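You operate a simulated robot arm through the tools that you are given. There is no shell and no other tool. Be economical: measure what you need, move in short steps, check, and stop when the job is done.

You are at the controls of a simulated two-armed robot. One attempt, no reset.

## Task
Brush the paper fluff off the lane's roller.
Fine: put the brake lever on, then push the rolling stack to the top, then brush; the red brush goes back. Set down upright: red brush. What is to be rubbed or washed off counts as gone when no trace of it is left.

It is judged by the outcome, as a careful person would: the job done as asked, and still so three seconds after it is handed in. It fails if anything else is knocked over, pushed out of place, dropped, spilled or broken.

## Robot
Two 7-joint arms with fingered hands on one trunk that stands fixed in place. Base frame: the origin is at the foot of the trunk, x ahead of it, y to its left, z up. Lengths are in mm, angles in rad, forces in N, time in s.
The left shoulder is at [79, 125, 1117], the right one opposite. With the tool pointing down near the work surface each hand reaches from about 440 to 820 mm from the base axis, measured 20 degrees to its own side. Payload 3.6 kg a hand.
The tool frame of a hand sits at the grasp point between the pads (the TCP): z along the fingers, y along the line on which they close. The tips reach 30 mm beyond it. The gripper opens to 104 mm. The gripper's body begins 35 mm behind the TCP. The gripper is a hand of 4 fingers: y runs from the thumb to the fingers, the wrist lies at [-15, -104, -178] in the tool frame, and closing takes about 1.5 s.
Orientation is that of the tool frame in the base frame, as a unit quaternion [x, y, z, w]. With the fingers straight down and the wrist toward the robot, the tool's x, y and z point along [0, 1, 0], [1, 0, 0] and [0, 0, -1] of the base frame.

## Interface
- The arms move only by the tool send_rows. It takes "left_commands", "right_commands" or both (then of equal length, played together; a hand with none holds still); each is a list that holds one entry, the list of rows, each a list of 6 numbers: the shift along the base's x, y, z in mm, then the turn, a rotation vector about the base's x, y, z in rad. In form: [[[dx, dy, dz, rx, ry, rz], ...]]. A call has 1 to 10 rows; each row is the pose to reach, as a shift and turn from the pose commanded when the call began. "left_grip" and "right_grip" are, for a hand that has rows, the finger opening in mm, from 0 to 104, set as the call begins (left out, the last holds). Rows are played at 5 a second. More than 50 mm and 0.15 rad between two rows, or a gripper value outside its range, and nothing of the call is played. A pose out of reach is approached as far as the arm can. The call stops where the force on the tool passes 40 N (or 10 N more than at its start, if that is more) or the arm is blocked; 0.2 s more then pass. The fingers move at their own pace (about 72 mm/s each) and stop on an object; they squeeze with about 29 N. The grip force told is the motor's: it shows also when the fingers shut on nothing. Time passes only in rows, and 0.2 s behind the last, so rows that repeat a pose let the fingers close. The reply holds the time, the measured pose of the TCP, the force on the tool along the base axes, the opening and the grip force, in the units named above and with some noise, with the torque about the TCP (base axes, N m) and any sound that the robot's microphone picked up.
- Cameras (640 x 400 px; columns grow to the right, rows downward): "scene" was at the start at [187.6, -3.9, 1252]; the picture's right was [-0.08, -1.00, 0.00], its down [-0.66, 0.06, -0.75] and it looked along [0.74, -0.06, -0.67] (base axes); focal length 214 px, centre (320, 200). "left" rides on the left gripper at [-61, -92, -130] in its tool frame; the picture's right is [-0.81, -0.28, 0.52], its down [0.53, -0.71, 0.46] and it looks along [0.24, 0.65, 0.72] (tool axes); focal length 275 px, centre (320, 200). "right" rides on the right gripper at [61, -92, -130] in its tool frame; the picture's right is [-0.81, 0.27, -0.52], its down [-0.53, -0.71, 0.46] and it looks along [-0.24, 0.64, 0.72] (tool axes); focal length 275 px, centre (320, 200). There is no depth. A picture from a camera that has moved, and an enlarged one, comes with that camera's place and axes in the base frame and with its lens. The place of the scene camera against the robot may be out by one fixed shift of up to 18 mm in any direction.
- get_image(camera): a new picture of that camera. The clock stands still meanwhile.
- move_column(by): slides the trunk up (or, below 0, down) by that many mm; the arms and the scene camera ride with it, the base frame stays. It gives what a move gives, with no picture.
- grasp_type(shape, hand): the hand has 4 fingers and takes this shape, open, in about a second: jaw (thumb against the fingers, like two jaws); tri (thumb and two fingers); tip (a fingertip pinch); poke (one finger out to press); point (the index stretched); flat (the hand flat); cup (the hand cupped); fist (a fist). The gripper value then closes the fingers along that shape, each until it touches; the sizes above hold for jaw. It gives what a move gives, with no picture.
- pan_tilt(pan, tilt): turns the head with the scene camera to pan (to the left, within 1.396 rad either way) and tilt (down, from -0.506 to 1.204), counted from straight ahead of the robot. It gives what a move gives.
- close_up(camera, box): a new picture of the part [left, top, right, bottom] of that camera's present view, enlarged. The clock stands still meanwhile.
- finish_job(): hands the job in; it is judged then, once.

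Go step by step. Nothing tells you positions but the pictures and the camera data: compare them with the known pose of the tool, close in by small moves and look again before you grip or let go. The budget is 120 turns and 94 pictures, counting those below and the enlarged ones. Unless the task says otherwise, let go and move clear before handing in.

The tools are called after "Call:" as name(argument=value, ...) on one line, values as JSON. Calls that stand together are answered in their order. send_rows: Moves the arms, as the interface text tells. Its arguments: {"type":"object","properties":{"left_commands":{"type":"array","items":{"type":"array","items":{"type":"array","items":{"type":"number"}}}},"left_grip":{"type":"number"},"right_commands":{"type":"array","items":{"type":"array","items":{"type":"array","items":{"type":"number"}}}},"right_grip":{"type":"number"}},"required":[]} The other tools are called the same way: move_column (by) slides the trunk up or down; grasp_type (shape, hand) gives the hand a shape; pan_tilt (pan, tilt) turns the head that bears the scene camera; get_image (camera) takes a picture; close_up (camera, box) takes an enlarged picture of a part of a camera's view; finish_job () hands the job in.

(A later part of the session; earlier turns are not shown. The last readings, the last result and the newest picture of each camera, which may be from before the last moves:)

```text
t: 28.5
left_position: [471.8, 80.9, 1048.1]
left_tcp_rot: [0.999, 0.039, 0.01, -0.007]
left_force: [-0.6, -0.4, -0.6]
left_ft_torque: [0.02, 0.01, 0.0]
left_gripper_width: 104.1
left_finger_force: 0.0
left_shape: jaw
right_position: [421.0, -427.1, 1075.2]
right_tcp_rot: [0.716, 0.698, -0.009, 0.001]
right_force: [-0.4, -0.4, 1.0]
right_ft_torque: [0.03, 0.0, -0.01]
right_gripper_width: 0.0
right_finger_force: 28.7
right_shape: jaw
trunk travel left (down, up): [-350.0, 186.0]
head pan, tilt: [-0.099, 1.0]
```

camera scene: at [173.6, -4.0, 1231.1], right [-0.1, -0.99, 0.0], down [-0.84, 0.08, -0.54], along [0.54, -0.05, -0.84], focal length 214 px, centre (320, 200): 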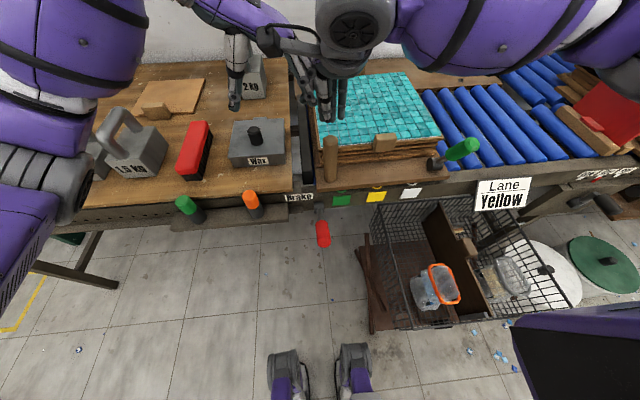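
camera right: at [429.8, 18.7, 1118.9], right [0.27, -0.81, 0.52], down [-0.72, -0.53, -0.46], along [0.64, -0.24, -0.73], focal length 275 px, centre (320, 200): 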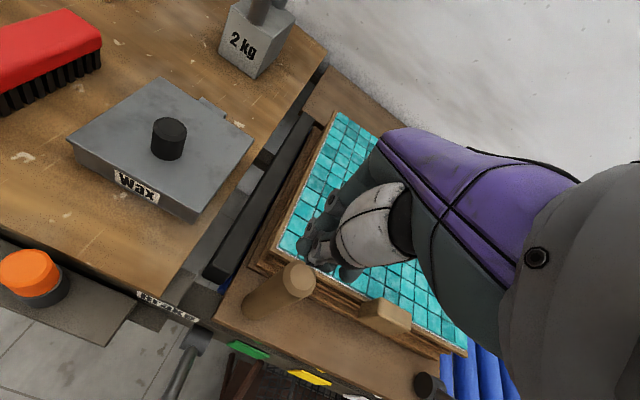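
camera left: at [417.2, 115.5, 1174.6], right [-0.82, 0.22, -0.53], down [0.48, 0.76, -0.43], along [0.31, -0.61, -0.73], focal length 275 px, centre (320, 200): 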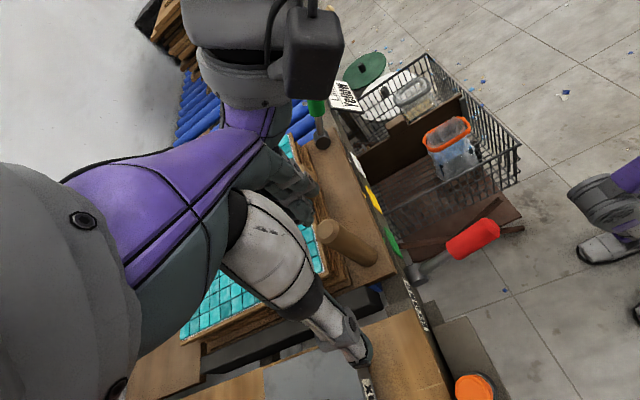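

Both are clear of each other. Now the left hand goes above the post.

Call:
send_rows(left_commands=[[[10, -25, 0, 0, 0, 0], [20, -60, 0, 0, 0, 0], [30, -95, -10, 0, 0, 0], [45, -130, -25, 0, 0, -0.04], [58, -148, -50, 0, 0, -0.07], [58, -148, -70, 0, 0, -0.07]]], left_grip=104)

Call:
get_image(camera="left")

Call:
get_image(camera="scene")

```text
t: 29.9
left_position: [530.2, -67.0, 977.9]
left_tcp_rot: [1.0, 0.003, 0.01, -0.007]
left_force: [-0.9, -0.7, -0.5]
left_ft_torque: [0.02, -0.01, 0.03]
left_gripper_width: 103.8
left_finger_force: 0.1
left_shape: jaw
right_position: [420.7, -426.3, 1076.5]
right_tcp_rot: [0.717, 0.697, -0.01, 0.002]
right_force: [0.8, -0.8, -0.4]
right_ft_torque: [0.03, 0.0, 0.02]
right_gripper_width: 0.1
right_finger_force: 29.2
right_shape: jaw
trunk travel left (down, up): [-350.0, 186.0]
head pan, tilt: [-0.099, 1.0]
```

```text
58 pictures are left
camera left: at [466.4, 22.0, 1109.6], right [-0.8, 0.27, -0.53], down [0.54, 0.72, -0.44], along [0.26, -0.63, -0.73], focal length 275 px, centre (320, 200)
```

left: 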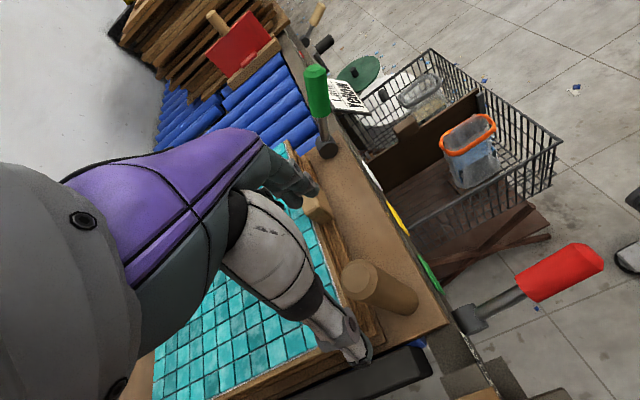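

```text
57 pictures are left
camera scene: at [173.4, -3.7, 1231.2], right [-0.1, -0.99, 0.0], down [-0.84, 0.08, -0.54], along [0.54, -0.05, -0.84], focal length 214 px, centre (320, 200)
```

scene: 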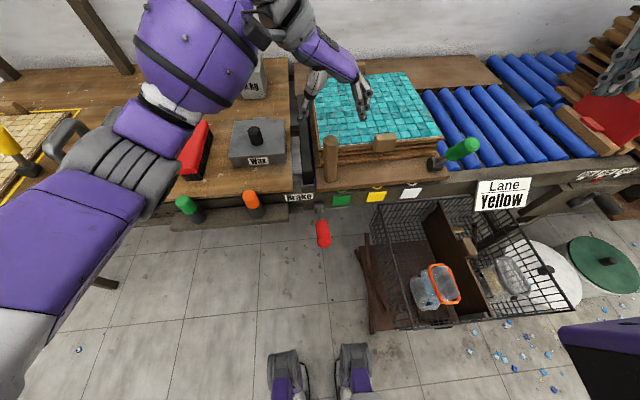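

The post top comes out at about (538, -70, 892). I descend with the open jaw around it.

Call:
send_rows(left_commands=[[[4, -2, -30, 0, 0, 0], [8, -4, -60, 0, 0, 0], [8, -4, -85, 0, 0, 0], [8, -4, -105, 0, 0, 0]]])

Call:
get_image(camera="left")

Call:
close_up(camera="scene", box=[250, 50, 450, 210])

```text
t: 30.9
left_position: [539.0, -69.1, 874.1]
left_tcp_rot: [1.0, 0.005, 0.011, -0.006]
left_force: [0.1, 0.7, 0.5]
left_ft_torque: [-0.03, 0.0, 0.0]
left_gripper_width: 104.1
left_finger_force: 0.1
left_shape: jaw
right_position: [420.6, -425.2, 1076.3]
right_tcp_rot: [0.716, 0.698, -0.009, 0.001]
right_force: [0.4, -1.1, 0.6]
right_ft_torque: [0.01, -0.03, 0.02]
right_gripper_width: 0.0
right_finger_force: 29.4
right_shape: jaw
trunk travel left (down, up): [-350.0, 186.0]
head pan, tilt: [-0.099, 1.0]
```

```text
56 pictures are left
camera left: at [475.1, 18.4, 1004.5], right [-0.8, 0.27, -0.53], down [0.54, 0.72, -0.44], along [0.26, -0.63, -0.73], focal length 275 px, centre (320, 200)
```

left: 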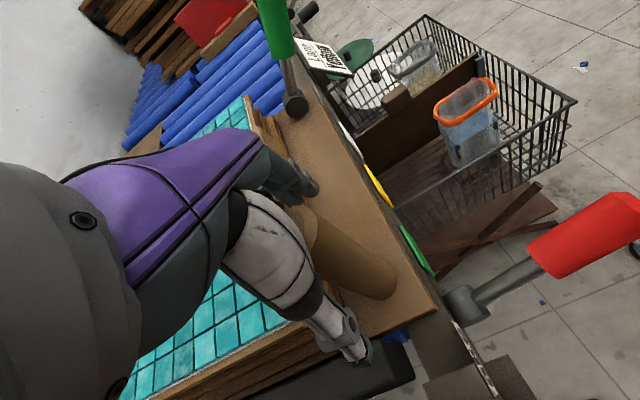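

```text
2.50 times, centred on (350, 130) of scene
camera zoom: at [173.5, -3.8, 1231.2], right [-0.1, -0.99, 0.0], down [-0.84, 0.08, -0.54], along [0.54, -0.05, -0.84], focal length 536 px, centre (245, 375)
```

zoom: 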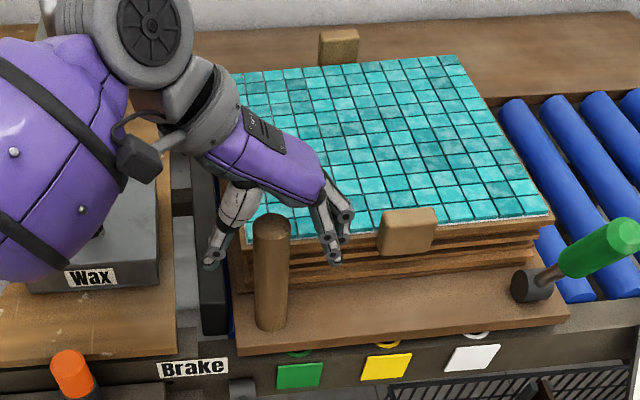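

Post and fingertips line up in both views. I close on the post.

Call:
send_rows(left_commands=[[[0, 0, 0, 0, 0, 0], [0, 0, 0, 0, 0, 0], [0, 0, 0, 0, 0, 0], [0, 0, 0, 0, 0, 0], [0, 0, 0, 0, 0, 0], [0, 0, 0, 0, 0, 0], [0, 0, 0, 0, 0, 0]]], left_grip=0)

Call:
close_up(camera="scene", box=[250, 50, 450, 210])

```text
t: 32.5
left_position: [538.6, -68.7, 873.7]
left_tcp_rot: [1.0, 0.004, 0.009, -0.007]
left_force: [0.5, 3.4, -1.6]
left_ft_torque: [0.04, -0.02, -0.03]
left_gripper_width: 24.8
left_finger_force: 28.6
left_shape: jaw
right_position: [421.0, -425.8, 1077.0]
right_tcp_rot: [0.716, 0.698, -0.008, 0.001]
right_force: [-0.2, -0.4, 0.2]
right_ft_torque: [-0.03, -0.01, 0.0]
right_gripper_width: 0.0
right_finger_force: 28.9
right_shape: jaw
trunk travel left (down, up): [-350.0, 186.0]
head pan, tilt: [-0.099, 1.0]
```

```text
2.50 times, centred on (350, 130) of scene
camera zoom: at [173.6, -3.5, 1231.1], right [-0.1, -0.99, 0.0], down [-0.84, 0.08, -0.54], along [0.54, -0.05, -0.84], focal length 536 px, centre (245, 375)
```

zoom: 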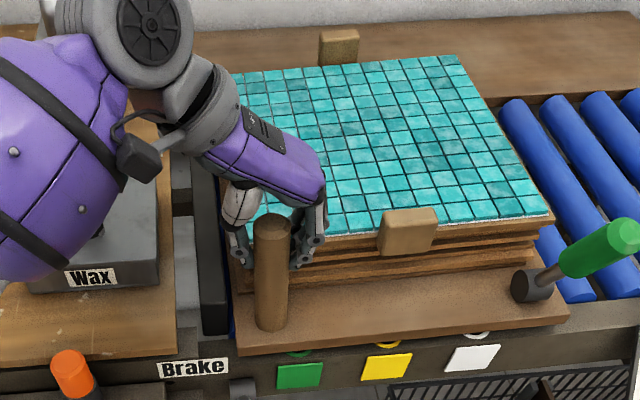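

Held. I push a short way to the right, following a small upward slope, and read the force.

Call:
send_rows(left_commands=[[[0, -10, 0.7, 0, 0, 0], [0, -25, 1.7, 0, 0, 0], [0, -40, 2.8, 0, 0, 0]]])

Call:
get_image(camera="scene")

```text
t: 33.3
left_position: [537.8, -110.2, 876.0]
left_tcp_rot: [1.0, 0.005, 0.01, -0.005]
left_force: [5.4, 5.4, -3.2]
left_ft_torque: [0.12, -0.15, 0.03]
left_gripper_width: 24.7
left_finger_force: 29.1
left_shape: jaw
right_position: [422.1, -425.2, 1075.6]
right_tcp_rot: [0.716, 0.698, -0.009, 0.002]
right_force: [-0.1, 0.8, 0.5]
right_ft_torque: [0.02, -0.01, 0.0]
right_gripper_width: 0.2
right_finger_force: 29.3
right_shape: jaw
trunk travel left (down, up): [-350.0, 186.0]
head pan, tilt: [-0.099, 1.0]
```

```text
53 pictures are left
camera scene: at [174.5, -3.7, 1231.0], right [-0.1, -0.99, 0.0], down [-0.84, 0.08, -0.54], along [0.54, -0.05, -0.84], focal length 214 px, centre (320, 200)
```

scene: 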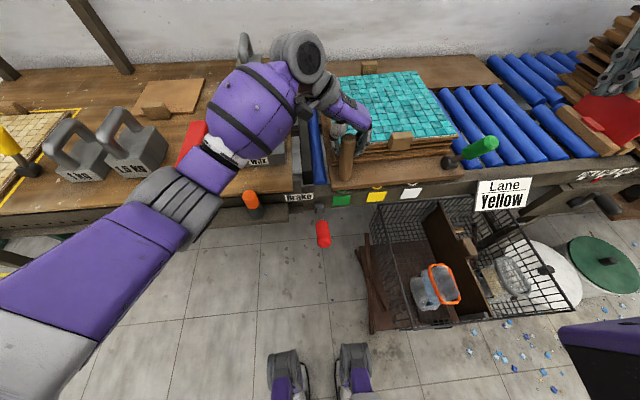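

The whole rolling stack moves easily. I keep pushing in stages, moving the right hand further out of the way.

Call:
send_rows(left_commands=[[[0, -20, 1.4, 0, 0, 0], [0, -40, 2.8, 0, 0, 0], [0, -60, 4.2, 0, 0, 0], [0, -80, 5.6, 0, 0, 0], [0, -100, 7, 0, 0, 0], [0, -120, 8.4, 0, 0, 0]]], right_commands=[[[-10, -30, 10, 0, 0, 0], [-20, -60, 20, 0, 0, 0], [-30, -90, 30, 0, 0, 0], [-40, -115, 30, 0, 0, 0], [-50, -140, 30, 0, 0, 0], [-50, -165, 30, 0, 0, 0]]])

Call:
get_image(camera="scene")

```text
t: 34.7
left_position: [538.4, -230.7, 882.7]
left_tcp_rot: [1.0, 0.005, 0.009, -0.007]
left_force: [1.9, 4.4, -27.2]
left_ft_torque: [-0.11, -0.07, -0.03]
left_gripper_width: 22.0
left_finger_force: 28.7
left_shape: jaw
right_position: [380.0, -488.8, 1112.8]
right_tcp_rot: [0.716, 0.698, -0.009, 0.001]
right_force: [-0.7, -0.9, 0.4]
right_ft_torque: [-0.02, -0.01, -0.02]
right_gripper_width: 0.0
right_finger_force: 28.7
right_shape: jaw
right hand out of reach, approached as far as the arm can: row 3, 4, 5, 6
trunk travel left (down, up): [-350.0, 186.0]
head pan, tilt: [-0.099, 1.0]
```

```text
52 pictures are left
camera scene: at [175.7, -5.2, 1230.7], right [-0.1, -0.99, 0.0], down [-0.84, 0.08, -0.54], along [0.54, -0.05, -0.84], focal length 214 px, centre (320, 200)
```

scene: 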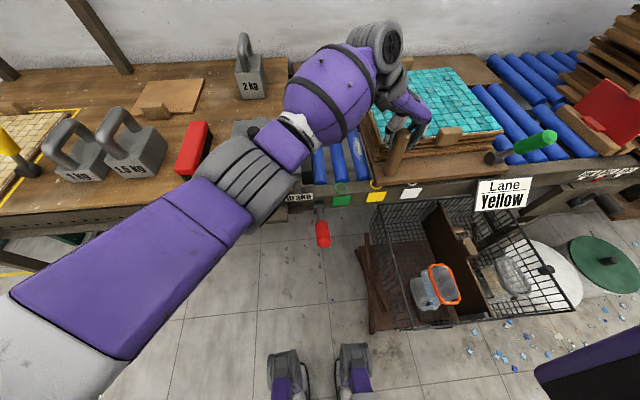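

The hand is lifting slightly (27 N down on it), so the slope is gentler than assumed. I lower a little while continuing.

Call:
send_rows(left_commands=[[[0, -5, -3, 0, 0, 0], [0, -20, -3, 0, 0, 0], [0, -40, -2.5, 0, 0, 0], [0, -60, -2, 0, 0, 0]]])

```text
t: 35.7
left_position: [537.4, -276.5, 886.2]
left_tcp_rot: [1.0, 0.003, 0.016, -0.002]
left_force: [21.1, -2.0, 7.4]
left_ft_torque: [-0.45, -0.51, 0.19]
left_gripper_width: 22.7
left_finger_force: 28.5
left_shape: jaw
left hand out of reach, approached as far as the arm can: row 4
right_position: [379.0, -487.5, 1112.1]
right_tcp_rot: [0.717, 0.697, -0.009, 0.001]
right_force: [0.2, 0.1, 0.0]
right_ft_torque: [0.01, 0.0, 0.02]
right_gripper_width: 0.0
right_finger_force: 28.6
right_shape: jaw
trunk travel left (down, up): [-350.0, 186.0]
head pan, tilt: [-0.099, 1.0]
```

The left arm is at its reach with the post at y ≈ -277. I loosen the fingers a little, staying around the post, to see whether the brake holds the stack.

Call:
send_rows(left_commands=[[[0, 0, 0, 0, 0, 0], [0, 0, 0, 0, 0, 0], [0, 0, 0, 0, 0, 0], [0, 0, 0, 0, 0, 0], [0, 0, 0, 0, 0, 0]]], left_grip=60)

Call:
get_image(camera="scene")

Call:
get_image(camera="right")

```text
t: 36.9
left_position: [533.5, -276.5, 883.4]
left_tcp_rot: [1.0, 0.001, 0.01, -0.005]
left_force: [-0.1, 0.3, -0.3]
left_ft_torque: [0.0, -0.01, -0.01]
left_gripper_width: 59.7
left_finger_force: 0.0
left_shape: jaw
right_position: [377.6, -488.1, 1112.2]
right_tcp_rot: [0.716, 0.698, -0.01, 0.001]
right_force: [0.2, -0.2, 0.5]
right_ft_torque: [0.01, -0.01, 0.01]
right_gripper_width: 0.4
right_finger_force: 28.5
right_shape: jaw
trunk travel left (down, up): [-350.0, 186.0]
head pan, tilt: [-0.099, 1.0]
```

```text
51 pictures are left
camera scene: at [173.4, -3.8, 1231.2], right [-0.1, -0.99, 0.0], down [-0.84, 0.08, -0.54], along [0.54, -0.05, -0.84], focal length 214 px, centre (320, 200)
```

scene: 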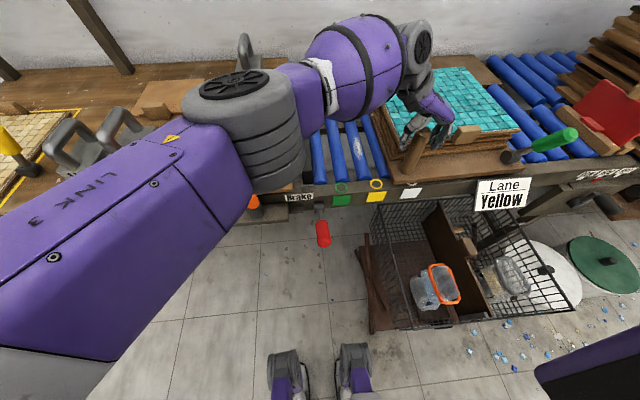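

```text
50 pictures are left
camera right: at [288.2, -421.0, 1242.9], right [0.26, -0.81, 0.53], down [-0.73, -0.52, -0.44], along [0.63, -0.27, -0.73], focal length 275 px, centre (320, 200)
```

right: 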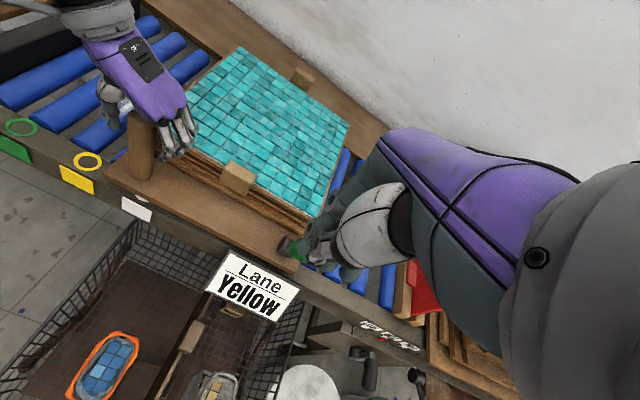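

The brake holds; I also glimpse a whitish trace on an uncovered roller (around pixel (352,150)). I lift the left hand off and take it back to its side.

Call:
send_rows(left_commands=[[[0, 0, 0, 0, 0, 0], [0, 0, 30, 0, 0, 0], [0, 0, 70, 0, 0, 0], [0, 0, 110, 0, 0, 0], [0, 35, 140, 0, 0, 0], [0, 80, 150, 0, 0, 0], [0, 125, 150, 0, 0, 0], [0, 170, 150, 0, 0, 0], [-10, 215, 150, 0, 0, 0], [-20, 260, 150, 0, 0, 0]]], left_grip=104)

Call:
send_rows(left_commands=[[[-10, 45, 0, 0, 0, 0], [-20, 90, 0, 0, 0, 0], [-30, 135, 0, 0, 0, 0], [-40, 180, 0, 0, 0, 0], [-50, 220, 0, 0, 0, 0], [-60, 250, 0, 0, 0, 0]]])

Call:
get_image(camera="scene")

```text
t: 39.1
left_position: [515.1, -15.0, 1035.8]
left_tcp_rot: [1.0, 0.004, 0.01, -0.006]
left_force: [0.3, 0.0, -0.4]
left_ft_torque: [-0.04, 0.01, 0.0]
left_gripper_width: 104.0
left_finger_force: 0.1
left_shape: jaw
right_position: [376.9, -486.2, 1113.7]
right_tcp_rot: [0.716, 0.698, -0.01, 0.002]
right_force: [-1.0, 0.1, -0.1]
right_ft_torque: [0.01, -0.02, 0.0]
right_gripper_width: 0.0
right_finger_force: 29.1
right_shape: jaw
trunk travel left (down, up): [-350.0, 186.0]
head pan, tilt: [-0.099, 1.0]
```

```text
t: 40.5
left_position: [454.5, 233.9, 1031.5]
left_tcp_rot: [1.0, 0.004, 0.01, -0.006]
left_force: [0.3, 0.2, -1.0]
left_ft_torque: [0.01, 0.01, 0.01]
left_gripper_width: 103.7
left_finger_force: 0.1
left_shape: jaw
right_position: [376.2, -487.6, 1113.3]
right_tcp_rot: [0.716, 0.698, -0.009, 0.002]
right_force: [-0.5, -0.3, 0.5]
right_ft_torque: [0.02, 0.01, -0.02]
right_gripper_width: 0.0
right_finger_force: 29.6
right_shape: jaw
trunk travel left (down, up): [-350.0, 186.0]
head pan, tilt: [-0.099, 1.0]
```

```text
49 pictures are left
camera scene: at [173.2, -3.5, 1231.2], right [-0.1, -0.99, 0.0], down [-0.84, 0.08, -0.54], along [0.54, -0.05, -0.84], focal length 214 px, centre (320, 200)
```

scene: 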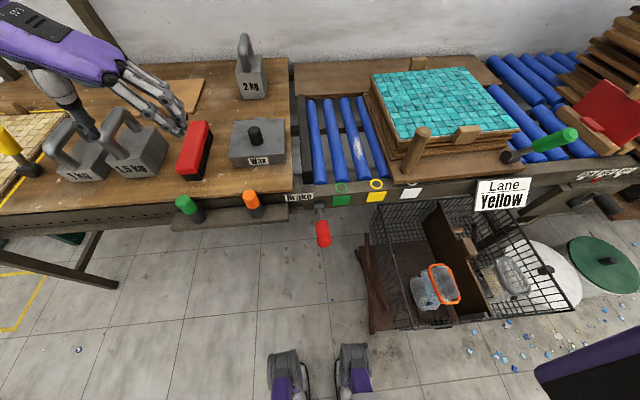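

The third roller carries the white fluff around pixel (356,150), now exposed. The right hand takes over: I bring it left of the post, high first.

Call:
send_rows(right_commands=[[[15, 35, 0, 0, 0, 0], [35, 75, -5, 0, 0, 0], [60, 115, -15, 0, 0, 0], [85, 155, -30, 0, 0, 0], [110, 195, -45, 0, 0, 0], [135, 230, -60, 0, 0, 0], [155, 262, -80, 0, 0, 0], [159, 262, -120, 0, 0, 0]]])

Call:
get_image(camera="right")

Call:
close_up(camera="scene", box=[290, 40, 610, 210])

```text
t: 42.3
left_position: [453.7, 231.9, 1033.1]
left_tcp_rot: [1.0, 0.004, 0.009, -0.006]
left_force: [0.5, 0.7, -0.1]
left_ft_torque: [0.03, 0.0, 0.01]
left_gripper_width: 103.9
left_finger_force: 0.1
left_shape: jaw
right_position: [535.8, -225.3, 993.5]
right_tcp_rot: [0.716, 0.698, -0.009, 0.001]
right_force: [-0.1, -1.1, 0.4]
right_ft_torque: [0.01, 0.01, 0.02]
right_gripper_width: 0.2
right_finger_force: 29.0
right_shape: jaw
trunk travel left (down, up): [-350.0, 186.0]
head pan, tilt: [-0.099, 1.0]
```

```text
48 pictures are left
camera right: at [446.6, -159.8, 1124.7], right [0.26, -0.81, 0.53], down [-0.73, -0.52, -0.44], along [0.63, -0.27, -0.73], focal length 275 px, centre (320, 200)
```

right: 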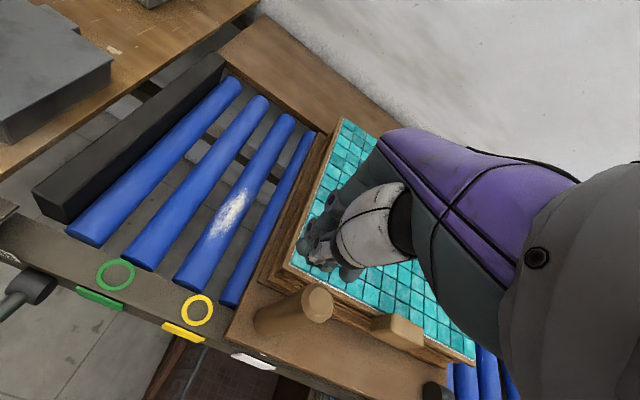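

```text
2.00 times, centred on (450, 125) of scene
camera zoom: at [173.8, -4.3, 1231.1], right [-0.1, -0.99, 0.0], down [-0.84, 0.08, -0.54], along [0.54, -0.05, -0.84], focal length 429 px, centre (60, 350)
```

zoom: 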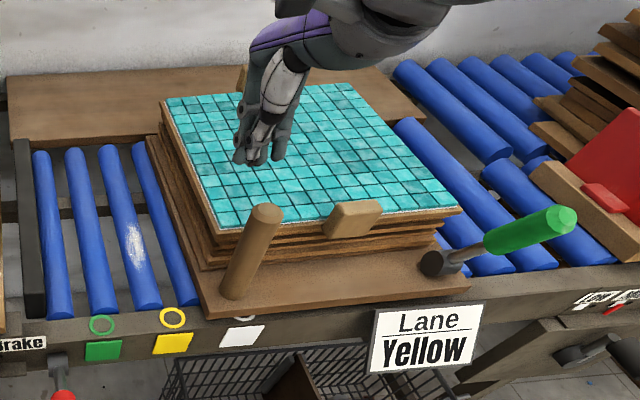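

Post top at about (534, -271, 905); my closed fingers are left of it. I descend to z ≈ 868 and push.

Call:
send_rows(right_commands=[[[0, 5, -40, 0, 0, 0], [0, 5, -80, 0, 0, 0], [0, 5, -123, 0, 0, 0]]])

Call:
get_image(camera="right")

```text
t: 43.1
left_position: [455.0, 232.2, 1032.5]
left_tcp_rot: [1.0, 0.004, 0.009, -0.006]
left_force: [-1.0, -0.9, 0.8]
left_ft_torque: [-0.01, 0.02, 0.01]
left_gripper_width: 104.0
left_finger_force: 0.1
left_shape: jaw
right_position: [534.3, -220.0, 873.3]
right_tcp_rot: [0.716, 0.698, -0.009, 0.001]
right_force: [-0.7, 0.0, -0.2]
right_ft_torque: [0.02, -0.01, 0.04]
right_gripper_width: 0.0
right_finger_force: 29.3
right_shape: jaw
trunk travel left (down, up): [-350.0, 186.0]
head pan, tilt: [-0.099, 1.0]
```

```text
46 pictures are left
camera right: at [445.8, -154.0, 1003.0], right [0.26, -0.81, 0.53], down [-0.73, -0.52, -0.44], along [0.63, -0.27, -0.73], focal length 275 px, centre (320, 200)
```

right: 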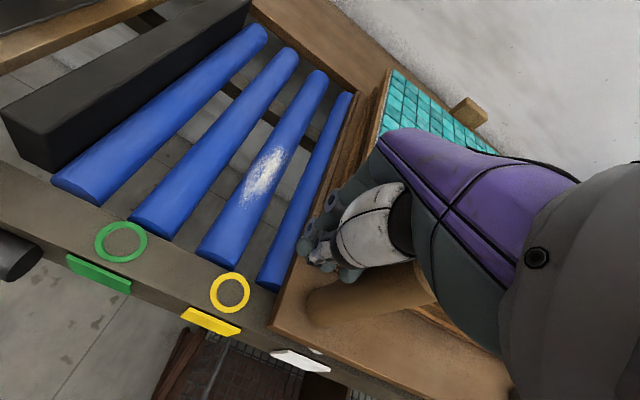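

The closed hand is beside the post. I push right along the slope.

Call:
send_rows(right_commands=[[[0, -15, 0, 0, 0, 0], [0, -30, 1, 0, 0, 0], [0, -50, 2, 0, 0, 0], [0, -70, 3.5, 0, 0, 0], [0, -90, 5, 0, 0, 0], [0, -110, 6, 0, 0, 0]]])

Call:
get_image(camera="scene")

```text
t: 44.5
left_position: [454.5, 233.4, 1032.7]
left_tcp_rot: [1.0, 0.004, 0.01, -0.006]
left_force: [0.9, -0.6, 0.4]
left_ft_torque: [-0.02, 0.01, -0.04]
left_gripper_width: 103.8
left_finger_force: 0.1
left_shape: jaw
right_position: [536.5, -331.0, 880.4]
right_tcp_rot: [0.717, 0.697, -0.009, 0.003]
right_force: [-0.4, 2.0, -0.8]
right_ft_torque: [0.08, -0.04, 0.06]
right_gripper_width: 0.0
right_finger_force: 28.7
right_shape: jaw
trunk travel left (down, up): [-350.0, 186.0]
head pan, tilt: [-0.099, 1.0]
```

```text
45 pictures are left
camera scene: at [173.4, -4.1, 1231.2], right [-0.1, -0.99, 0.0], down [-0.84, 0.08, -0.54], along [0.54, -0.05, -0.84], focal length 214 px, centre (320, 200)
```

scene: 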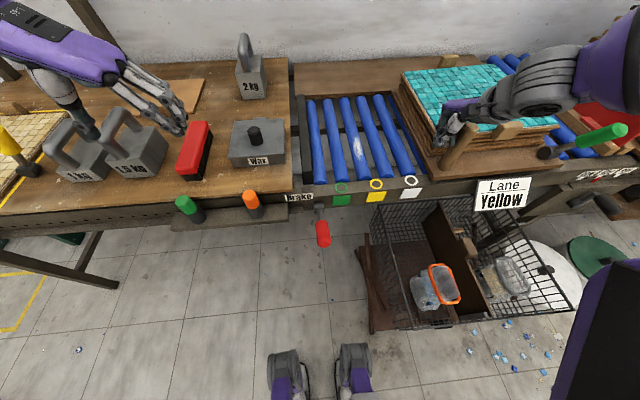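

It moves smoothly (2 N). I keep pushing toward the stop.

Call:
send_rows(right_commands=[[[0, -20, 1, 0, 0, 0], [0, -40, 2.5, 0, 0, 0], [0, -60, 4, 0, 0, 0], [0, -80, 5, 0, 0, 0], [0, -100, 6, 0, 0, 0], [0, -120, 7.5, 0, 0, 0]]])

Call:
get_image(camera="scene")

```text
t: 45.8
left_position: [454.1, 232.4, 1032.5]
left_tcp_rot: [1.0, 0.004, 0.01, -0.006]
left_force: [0.5, -1.5, 0.6]
left_ft_torque: [0.05, -0.02, 0.01]
left_gripper_width: 103.9
left_finger_force: 0.0
left_shape: jaw
right_position: [538.4, -418.1, 885.3]
right_tcp_rot: [0.709, 0.705, 0.002, -0.006]
right_force: [3.2, 20.3, -1.0]
right_ft_torque: [0.24, -0.05, 0.15]
right_gripper_width: 0.1
right_finger_force: 28.6
right_shape: jaw
trunk travel left (down, up): [-350.0, 186.0]
head pan, tilt: [-0.099, 1.0]
stopped in row 6 (right hand): the force on the tool passed its limit at 50 N (the readings are from after the stop); the commanded pose is now the measured one
```

```text
44 pictures are left
camera scene: at [173.2, -4.3, 1231.2], right [-0.1, -0.99, 0.0], down [-0.84, 0.08, -0.54], along [0.54, -0.05, -0.84], focal length 214 px, centre (320, 200)
```

scene: 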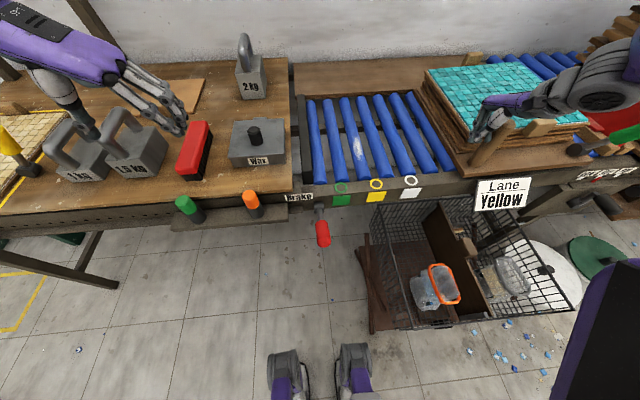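

It met something firm (50 N). I look at the right-hand end to see whether it is the top stop.

Call:
pan_tilt(pan=-0.7, tilt=0.75)

Call:
get_image(camera="scene")

Call:
get_image(camera="right")

```text
t: 46.8
left_position: [455.2, 234.8, 1031.2]
left_tcp_rot: [1.0, 0.005, 0.009, -0.006]
left_force: [-0.2, 0.0, -0.2]
left_ft_torque: [-0.03, -0.04, 0.0]
left_gripper_width: 104.0
left_finger_force: 0.0
left_shape: jaw
right_position: [538.3, -419.1, 884.5]
right_tcp_rot: [0.71, 0.704, -0.001, -0.004]
right_force: [2.0, 25.6, -3.6]
right_ft_torque: [0.37, -0.02, 0.16]
right_gripper_width: 0.0
right_finger_force: 28.8
right_shape: jaw
trunk travel left (down, up): [-350.0, 186.0]
head pan, tilt: [-0.7, 0.75]
```

```text
43 pictures are left
camera scene: at [168.1, -47.6, 1250.3], right [-0.64, -0.77, 0.0], down [-0.52, 0.44, -0.73], along [0.56, -0.47, -0.68], focal length 214 px, centre (320, 200)
```

scene: 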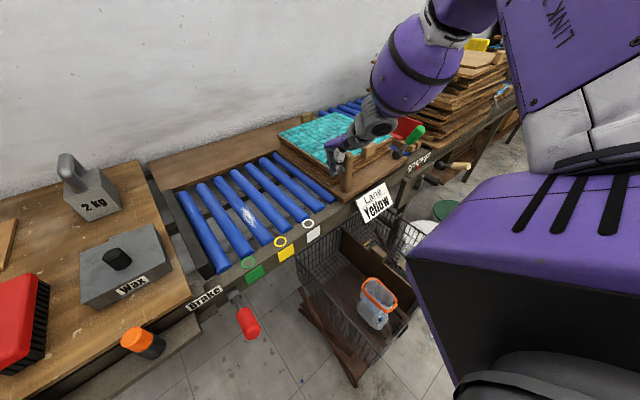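

```text
42 pictures are left
camera right: at [447.4, -357.1, 1015.5], right [0.27, -0.81, 0.51], down [-0.72, -0.52, -0.45], along [0.64, -0.25, -0.73], focal length 275 px, centre (320, 200)
```

right: 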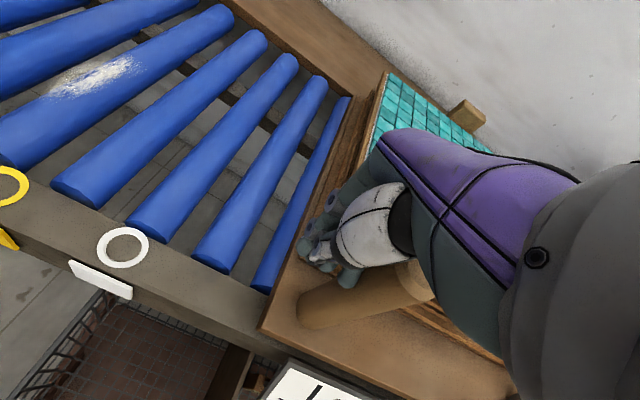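

I back the right hand off a little, lift it clear and look at the end stop.

Call:
send_rows(right_commands=[[[0, 10, 0, 0, 0, 0], [0, 20, 0, 0, 0, 0], [0, 25, 40, 0, 0, 0], [0, 25, 85, 0, 0, 0], [-10, 30, 130, 0, 0, 0], [-40, 40, 160, 0, 0, 0], [-80, 60, 180, 0, 0, 0], [-125, 70, 190, 0, 0, 0]]])

Call:
close_up(camera="scene", box=[260, 80, 500, 230])

Call:
get_image(camera="right")

```text
t: 48.5
left_position: [452.4, 233.6, 1033.3]
left_tcp_rot: [1.0, 0.004, 0.01, -0.006]
left_force: [-0.5, 0.5, -0.8]
left_ft_torque: [0.01, -0.02, 0.04]
left_gripper_width: 104.1
left_finger_force: 0.0
left_shape: jaw
right_position: [411.0, -351.9, 1075.0]
right_tcp_rot: [0.712, 0.703, -0.004, -0.004]
right_force: [0.1, 0.0, -0.4]
right_ft_torque: [0.0, 0.01, -0.01]
right_gripper_width: 0.1
right_finger_force: 28.9
right_shape: jaw
trunk travel left (down, up): [-350.0, 186.0]
head pan, tilt: [-0.7, 0.75]
```

```text
2.67 times, centred on (380, 155) of scene
camera zoom: at [166.6, -50.2, 1250.5], right [-0.64, -0.76, 0.0], down [-0.52, 0.44, -0.73], along [0.56, -0.47, -0.68], focal length 572 px, centre (160, 320)
```

zoom: 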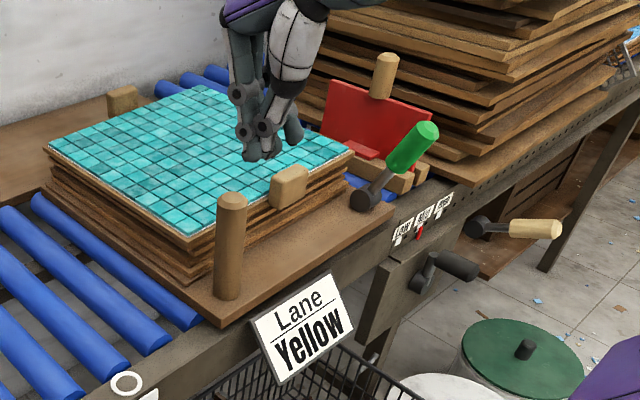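

```text
40 pictures are left
camera right: at [322.1, -289.7, 1205.2], right [0.27, -0.81, 0.51], down [-0.72, -0.52, -0.45], along [0.63, -0.25, -0.73], focal length 275 px, centre (320, 200)
```

right: 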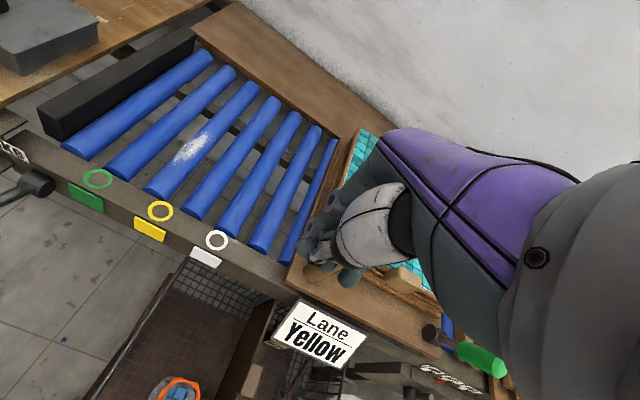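

Call:
close_up(camera="scene", box=[360, 100, 450, 180])

```text
5.00 times, centred on (405, 140) of scene
camera zoom: at [166.6, -50.2, 1250.5], right [-0.64, -0.76, 0.0], down [-0.52, 0.44, -0.73], along [0.56, -0.47, -0.68], focal length 1072 px, centre (-105, 500)
```

zoom: 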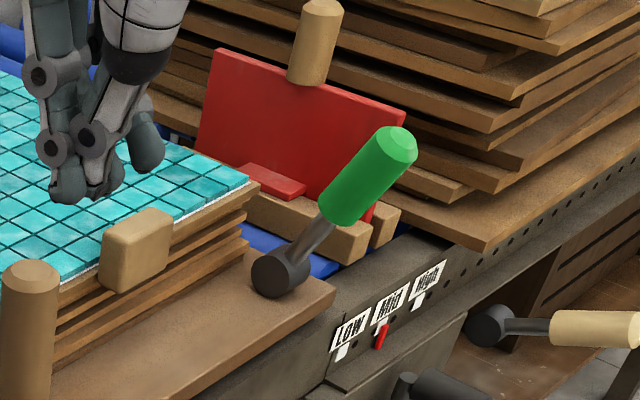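

A small gap seems to remain before the red stop, so I push once more to see whether it is really at its end.

Call:
send_rows(right_commands=[[[45, -10, -10, 0, 0, 0], [85, -20, -30, 0, 0, 0], [115, -32, -60, 0, 0, 0], [127, -43, -105, 0, 0, 0], [127, -43, -150, 0, 0, 0], [127, -43, -197, 0, 0, 0], [127, -55, -197, 0, 0, 0], [127, -66, -197, 0, 0, 0]]])

Call:
send_rows(right_commands=[[[0, -6, 0, 0, 0, 0], [0, -12, 0, 0, 0, 0], [0, -18, 1, 0, 0, 0], [0, -24, 1, 0, 0, 0], [0, -30, 2, 0, 0, 0], [0, -36, 2, 0, 0, 0]]])

Call:
close_up(camera="scene", box=[260, 80, 500, 230])

```text
t: 50.4
left_position: [453.4, 233.7, 1031.6]
left_tcp_rot: [1.0, 0.005, 0.009, -0.006]
left_force: [0.6, -1.4, -0.4]
left_ft_torque: [-0.03, -0.03, -0.02]
left_gripper_width: 103.7
left_finger_force: 0.0
left_shape: jaw
right_position: [537.9, -417.1, 877.4]
right_tcp_rot: [0.712, 0.703, -0.002, -0.004]
right_force: [-0.8, 4.2, -1.0]
right_ft_torque: [0.08, -0.02, 0.04]
right_gripper_width: 0.2
right_finger_force: 29.8
right_shape: jaw
trunk travel left (down, up): [-350.0, 186.0]
head pan, tilt: [-0.7, 0.75]
```

```text
t: 51.0
left_position: [454.7, 233.4, 1031.5]
left_tcp_rot: [1.0, 0.005, 0.009, -0.007]
left_force: [-0.4, -0.7, 0.0]
left_ft_torque: [0.06, -0.01, -0.02]
left_gripper_width: 103.9
left_finger_force: 0.0
left_shape: jaw
right_position: [539.0, -419.8, 878.6]
right_tcp_rot: [0.708, 0.706, 0.006, -0.008]
right_force: [2.6, 21.2, -1.1]
right_ft_torque: [0.26, -0.02, 0.14]
right_gripper_width: 0.0
right_finger_force: 29.1
right_shape: jaw
trunk travel left (down, up): [-350.0, 186.0]
head pan, tilt: [-0.7, 0.75]
stopped in row 3 (right hand): the force on the tool passed its limit at 44 N (the readings are from after the stop); the commanded pose is now the measured one
```

```text
2.67 times, centred on (380, 155) of scene
camera zoom: at [167.4, -50.0, 1250.3], right [-0.64, -0.76, 0.0], down [-0.52, 0.44, -0.73], along [0.56, -0.47, -0.68], focal length 572 px, centre (160, 320)
```

zoom: 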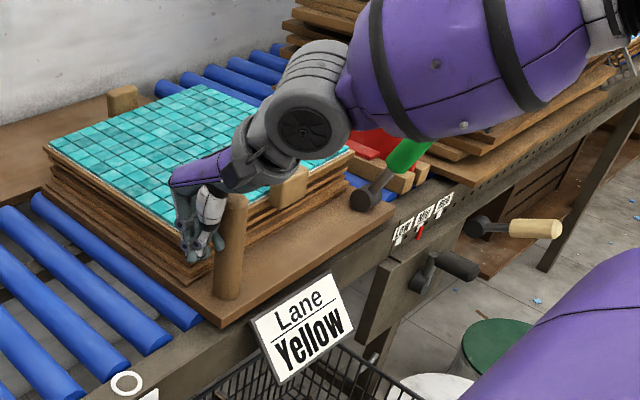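

The same hard stop at the same place: the stack is at the top. I retract the right hand and turn to the brush with the left.

Call:
send_rows(right_commands=[[[0, 10, 0, 0, 0, 0], [0, 25, 10, 0, 0, 0], [0, 25, 55, 0, 0, 0], [0, 25, 100, 0, 0, 0], [-20, 15, 140, 0, 0, 0], [-55, -5, 165, 0, 0, 0], [-95, -30, 180, 0, 0, 0], [-130, -60, 190, 0, 0, 0]]])

Call:
pan_tilt(pan=0.15, tilt=0.85)

Call:
get_image(camera="scene")

Call:
get_image(camera="left")

```text
t: 52.8
left_position: [455.5, 230.2, 1031.6]
left_tcp_rot: [1.0, 0.005, 0.009, -0.007]
left_force: [0.3, -0.1, 0.2]
left_ft_torque: [0.04, 0.06, -0.03]
left_gripper_width: 103.9
left_finger_force: 0.1
left_shape: jaw
right_position: [409.8, -487.1, 1050.7]
right_tcp_rot: [0.714, 0.699, -0.005, -0.022]
right_force: [0.5, -0.3, 9.3]
right_ft_torque: [-0.05, 0.1, 0.01]
right_gripper_width: 0.0
right_finger_force: 28.7
right_shape: jaw
right hand out of reach, approached as far as the arm can: row 8
trunk travel left (down, up): [-350.0, 186.0]
head pan, tilt: [-0.7, 0.75]
```

```text
t: 54.0
left_position: [454.0, 234.0, 1031.2]
left_tcp_rot: [1.0, 0.004, 0.01, -0.005]
left_force: [-0.8, 1.0, 0.4]
left_ft_torque: [-0.02, 0.01, 0.03]
left_gripper_width: 103.9
left_finger_force: 0.1
left_shape: jaw
right_position: [405.8, -484.7, 1049.4]
right_tcp_rot: [0.715, 0.699, -0.008, -0.026]
right_force: [-0.1, 0.4, -0.3]
right_ft_torque: [0.02, 0.01, -0.01]
right_gripper_width: 0.0
right_finger_force: 29.1
right_shape: jaw
trunk travel left (down, up): [-350.0, 186.0]
head pan, tilt: [0.15, 0.85]
```

```text
37 pictures are left
camera scene: at [181.6, 14.6, 1242.3], right [0.15, -0.99, 0.0], down [-0.74, -0.11, -0.66], along [0.65, 0.1, -0.75], focal length 214 px, centre (320, 200)
```

scene: 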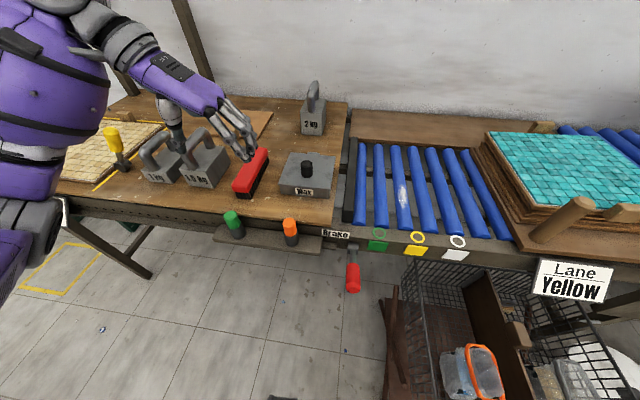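

```text
36 pictures are left
camera left: at [390.8, 321.4, 1162.5], right [-0.8, 0.27, -0.53], down [0.54, 0.72, -0.44], along [0.26, -0.63, -0.73], focal length 275 px, centre (320, 200)
```

left: 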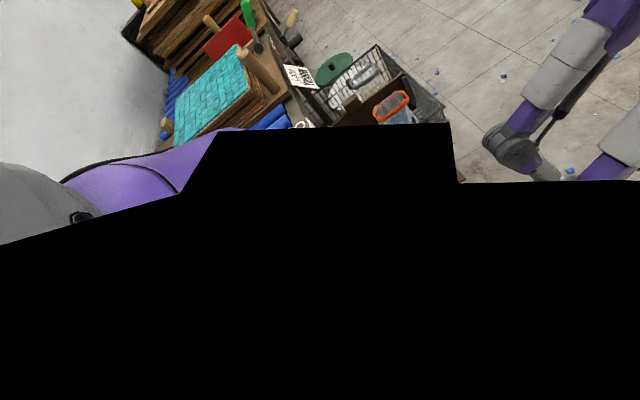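

Call:
close_up(camera="scene", box=[180, 120, 360, 250])

```text
3.08 times, centred on (270, 185) of scene
camera zoom: at [181.6, 14.6, 1242.3], right [0.15, -0.99, 0.0], down [-0.74, -0.11, -0.66], along [0.65, 0.1, -0.75], focal length 660 px, centre (474, 246)
```

zoom: 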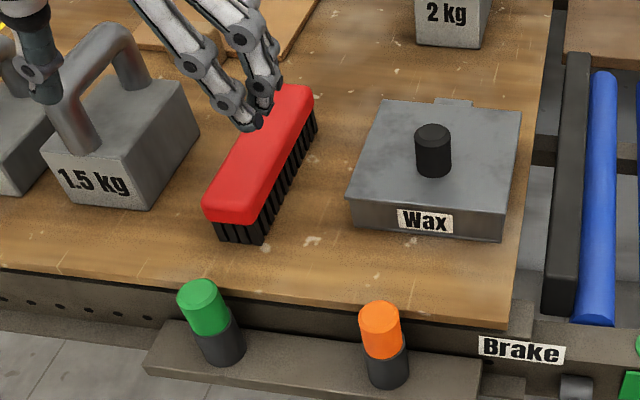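

The brush lies bristles down at about (606, 272), long axis along x, bench top near z ≈ 797. I bring the left hand above it and check with its own camera.

Call:
send_rows(left_commands=[[[35, 10, 0, 0, 0, 0], [75, 20, 0, 0, 0, 0], [115, 30, -20, 0, 0, 0], [152, 38, -45, 0, 0, 0], [152, 38, -75, 0, 0, 0]]])

Call:
get_image(camera="left")

Call:
close_up(camera="scene", box=[180, 70, 400, 240])

```text
t: 55.1
left_position: [604.9, 272.4, 956.6]
left_tcp_rot: [1.0, 0.004, 0.01, -0.007]
left_force: [0.7, -0.1, 0.5]
left_ft_torque: [0.01, 0.0, -0.02]
left_gripper_width: 103.7
left_finger_force: 0.1
left_shape: jaw
right_position: [408.3, -482.5, 1063.4]
right_tcp_rot: [0.715, 0.699, 0.007, -0.01]
right_force: [0.3, -0.6, 0.1]
right_ft_torque: [-0.02, -0.01, -0.02]
right_gripper_width: 0.0
right_finger_force: 29.3
right_shape: jaw
trunk travel left (down, up): [-350.0, 186.0]
head pan, tilt: [0.15, 0.85]
```

```text
34 pictures are left
camera left: at [541.8, 360.2, 1086.9], right [-0.8, 0.28, -0.53], down [0.54, 0.72, -0.44], along [0.26, -0.63, -0.73], focal length 275 px, centre (320, 200)
```

left: 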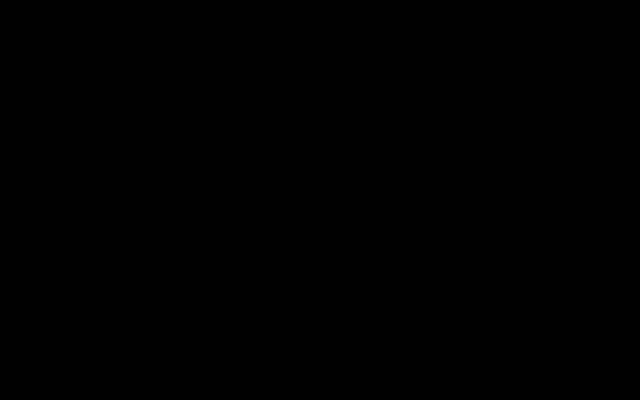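

```text
2.35 times, centred on (290, 155) of scene
camera zoom: at [181.6, 15.2, 1242.2], right [0.15, -0.99, 0.0], down [-0.74, -0.11, -0.66], along [0.65, 0.1, -0.75], focal length 505 px, centre (391, 306)
```

zoom: 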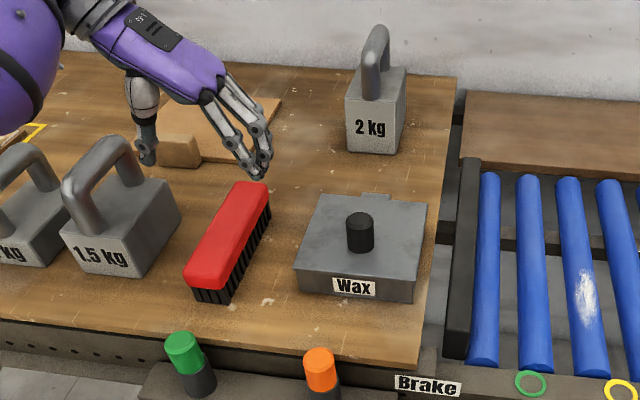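

The left wrist camera is blocked in this pose, so I use the head camera. I lower to just above the brush and compare.

Call:
send_rows(left_commands=[[[0, 0, -25, 0, 0, 0], [0, 0, -50, 0, 0, 0]]])

Call:
close_up(camera="scene", box=[190, 100, 330, 220])

```text
t: 55.8
left_position: [605.6, 269.8, 905.9]
left_tcp_rot: [1.0, 0.005, 0.01, -0.005]
left_force: [0.7, 0.7, -0.1]
left_ft_torque: [-0.02, 0.03, -0.03]
left_gripper_width: 103.8
left_finger_force: 0.1
left_shape: jaw
right_position: [410.2, -485.2, 1063.6]
right_tcp_rot: [0.715, 0.699, 0.007, -0.01]
right_force: [-0.1, -0.6, 0.0]
right_ft_torque: [0.02, 0.0, -0.01]
right_gripper_width: 0.0
right_finger_force: 29.3
right_shape: jaw
trunk travel left (down, up): [-350.0, 186.0]
head pan, tilt: [0.15, 0.85]
```

```text
3.33 times, centred on (260, 160) of scene
camera zoom: at [181.5, 14.8, 1242.3], right [0.15, -0.99, 0.0], down [-0.74, -0.11, -0.66], along [0.65, 0.1, -0.75], focal length 715 px, centre (520, 333)
```

zoom: 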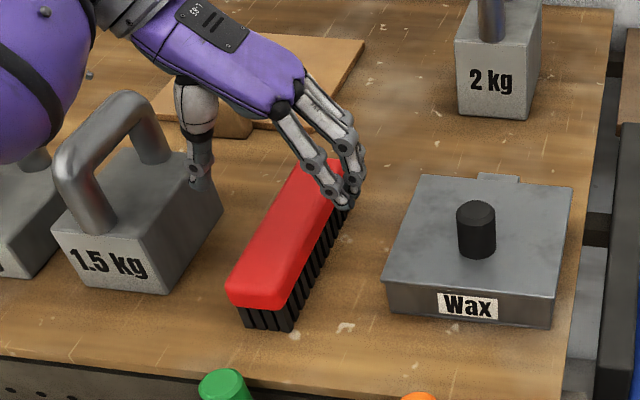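

Finger midpoint is about 18 mm too far left. I shift right, narrow the opening to 80, and lower in steps.

Call:
send_rows(left_commands=[[[-2, -9, 0, 0, 0, 0], [-3, -17, 0, 0, 0, 0], [-3, -17, -10, 0, 0, 0], [-3, -17, -22, 0, 0, 0]]], left_grip=80)

Call:
close_up(camera="scene", box=[190, 100, 330, 220])

```text
t: 56.8
left_position: [603.3, 253.9, 886.3]
left_tcp_rot: [1.0, 0.004, 0.011, -0.006]
left_force: [0.5, 0.4, 0.1]
left_ft_torque: [0.0, -0.04, -0.02]
left_gripper_width: 80.0
left_finger_force: 0.1
left_shape: jaw
right_position: [408.4, -483.7, 1063.8]
right_tcp_rot: [0.715, 0.699, 0.007, -0.011]
right_force: [0.1, -0.3, -0.2]
right_ft_torque: [0.02, -0.02, -0.02]
right_gripper_width: 0.0
right_finger_force: 28.8
right_shape: jaw
trunk travel left (down, up): [-350.0, 186.0]
head pan, tilt: [0.15, 0.85]
```

```text
3.33 times, centred on (260, 160) of scene
camera zoom: at [181.5, 14.8, 1242.3], right [0.15, -0.99, 0.0], down [-0.74, -0.11, -0.66], along [0.65, 0.1, -0.75], focal length 715 px, centre (520, 333)
```

zoom: 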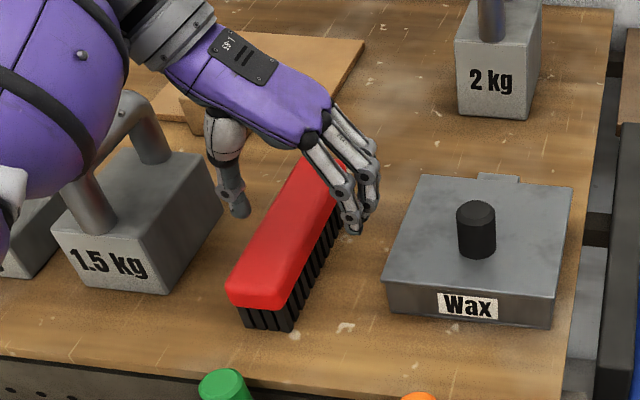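

The jaw now straddles the brush evenly. Down to grip height and close.

Call:
send_rows(left_commands=[[[0, 0, -15, 0, 0, 0], [0, 0, -30, 0, 0, 0], [0, 0, -43, 0, 0, 0]]])

Call:
close_up(camera="scene", box=[190, 100, 330, 220])

```text
t: 57.5
left_position: [606.1, 252.1, 837.9]
left_tcp_rot: [1.0, 0.005, 0.006, -0.005]
left_force: [0.0, 0.0, 0.0]
left_ft_torque: [0.03, 0.02, -0.02]
left_gripper_width: 80.3
left_finger_force: 0.0
left_shape: jaw
right_position: [410.4, -483.7, 1062.7]
right_tcp_rot: [0.715, 0.699, 0.006, -0.011]
right_force: [0.6, -0.3, -1.1]
right_ft_torque: [0.01, 0.04, -0.01]
right_gripper_width: 0.2
right_finger_force: 28.8
right_shape: jaw
trunk travel left (down, up): [-350.0, 186.0]
head pan, tilt: [0.15, 0.85]
```

```text
3.33 times, centred on (260, 160) of scene
camera zoom: at [184.1, 15.1, 1241.5], right [0.15, -0.99, 0.0], down [-0.74, -0.11, -0.66], along [0.65, 0.1, -0.75], focal length 715 px, centre (520, 333)
```

zoom: 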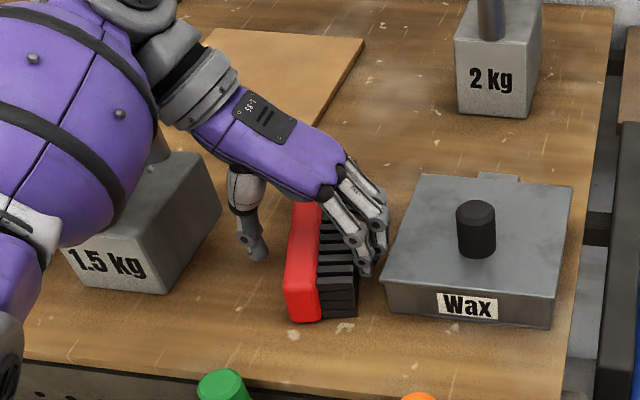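

The brush has tipped onto its side (the thumb caught its edge), now with bristles facing right, lying between my fingers. I'll grip it as it lies, lift it, and roll the hand to set it upright again.

Call:
send_rows(left_commands=[[[8, 0, 2, 0, 0, 0], [16, 0, 2, 0, 0, 0], [16, 0, 2, 0, 0, 0], [16, 0, 2, 0, 0, 0], [16, 0, 2, 0, 0, 0], [16, 0, 2, 0, 0, 0], [16, 0, 2, 0, 0, 0]]], left_grip=0)

Call:
close_up(camera="scene", box=[190, 100, 330, 220])

```text
t: 59.1
left_position: [618.7, 252.9, 843.9]
left_tcp_rot: [1.0, 0.005, 0.01, -0.006]
left_force: [-0.9, 0.0, 0.0]
left_ft_torque: [0.01, 0.06, -0.03]
left_gripper_width: 51.1
left_finger_force: 28.9
left_shape: jaw
right_position: [408.2, -484.1, 1064.0]
right_tcp_rot: [0.715, 0.699, 0.007, -0.011]
right_force: [0.2, 0.1, -0.8]
right_ft_torque: [0.03, -0.01, -0.05]
right_gripper_width: 0.1
right_finger_force: 28.8
right_shape: jaw
trunk travel left (down, up): [-350.0, 186.0]
head pan, tilt: [0.15, 0.85]
```

```text
3.33 times, centred on (260, 160) of scene
camera zoom: at [181.5, 14.9, 1242.3], right [0.15, -0.99, 0.0], down [-0.74, -0.11, -0.66], along [0.65, 0.1, -0.75], focal length 715 px, centre (520, 333)
```

zoom: 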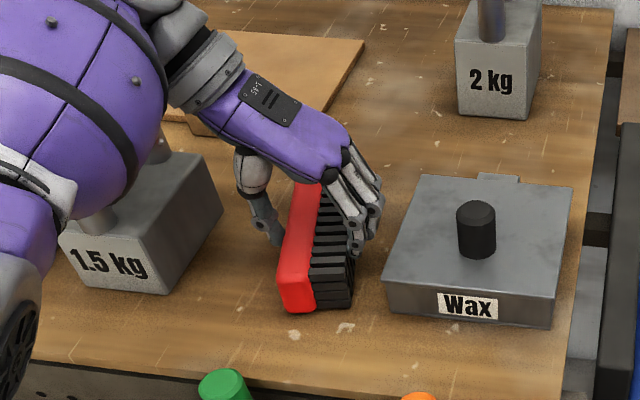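

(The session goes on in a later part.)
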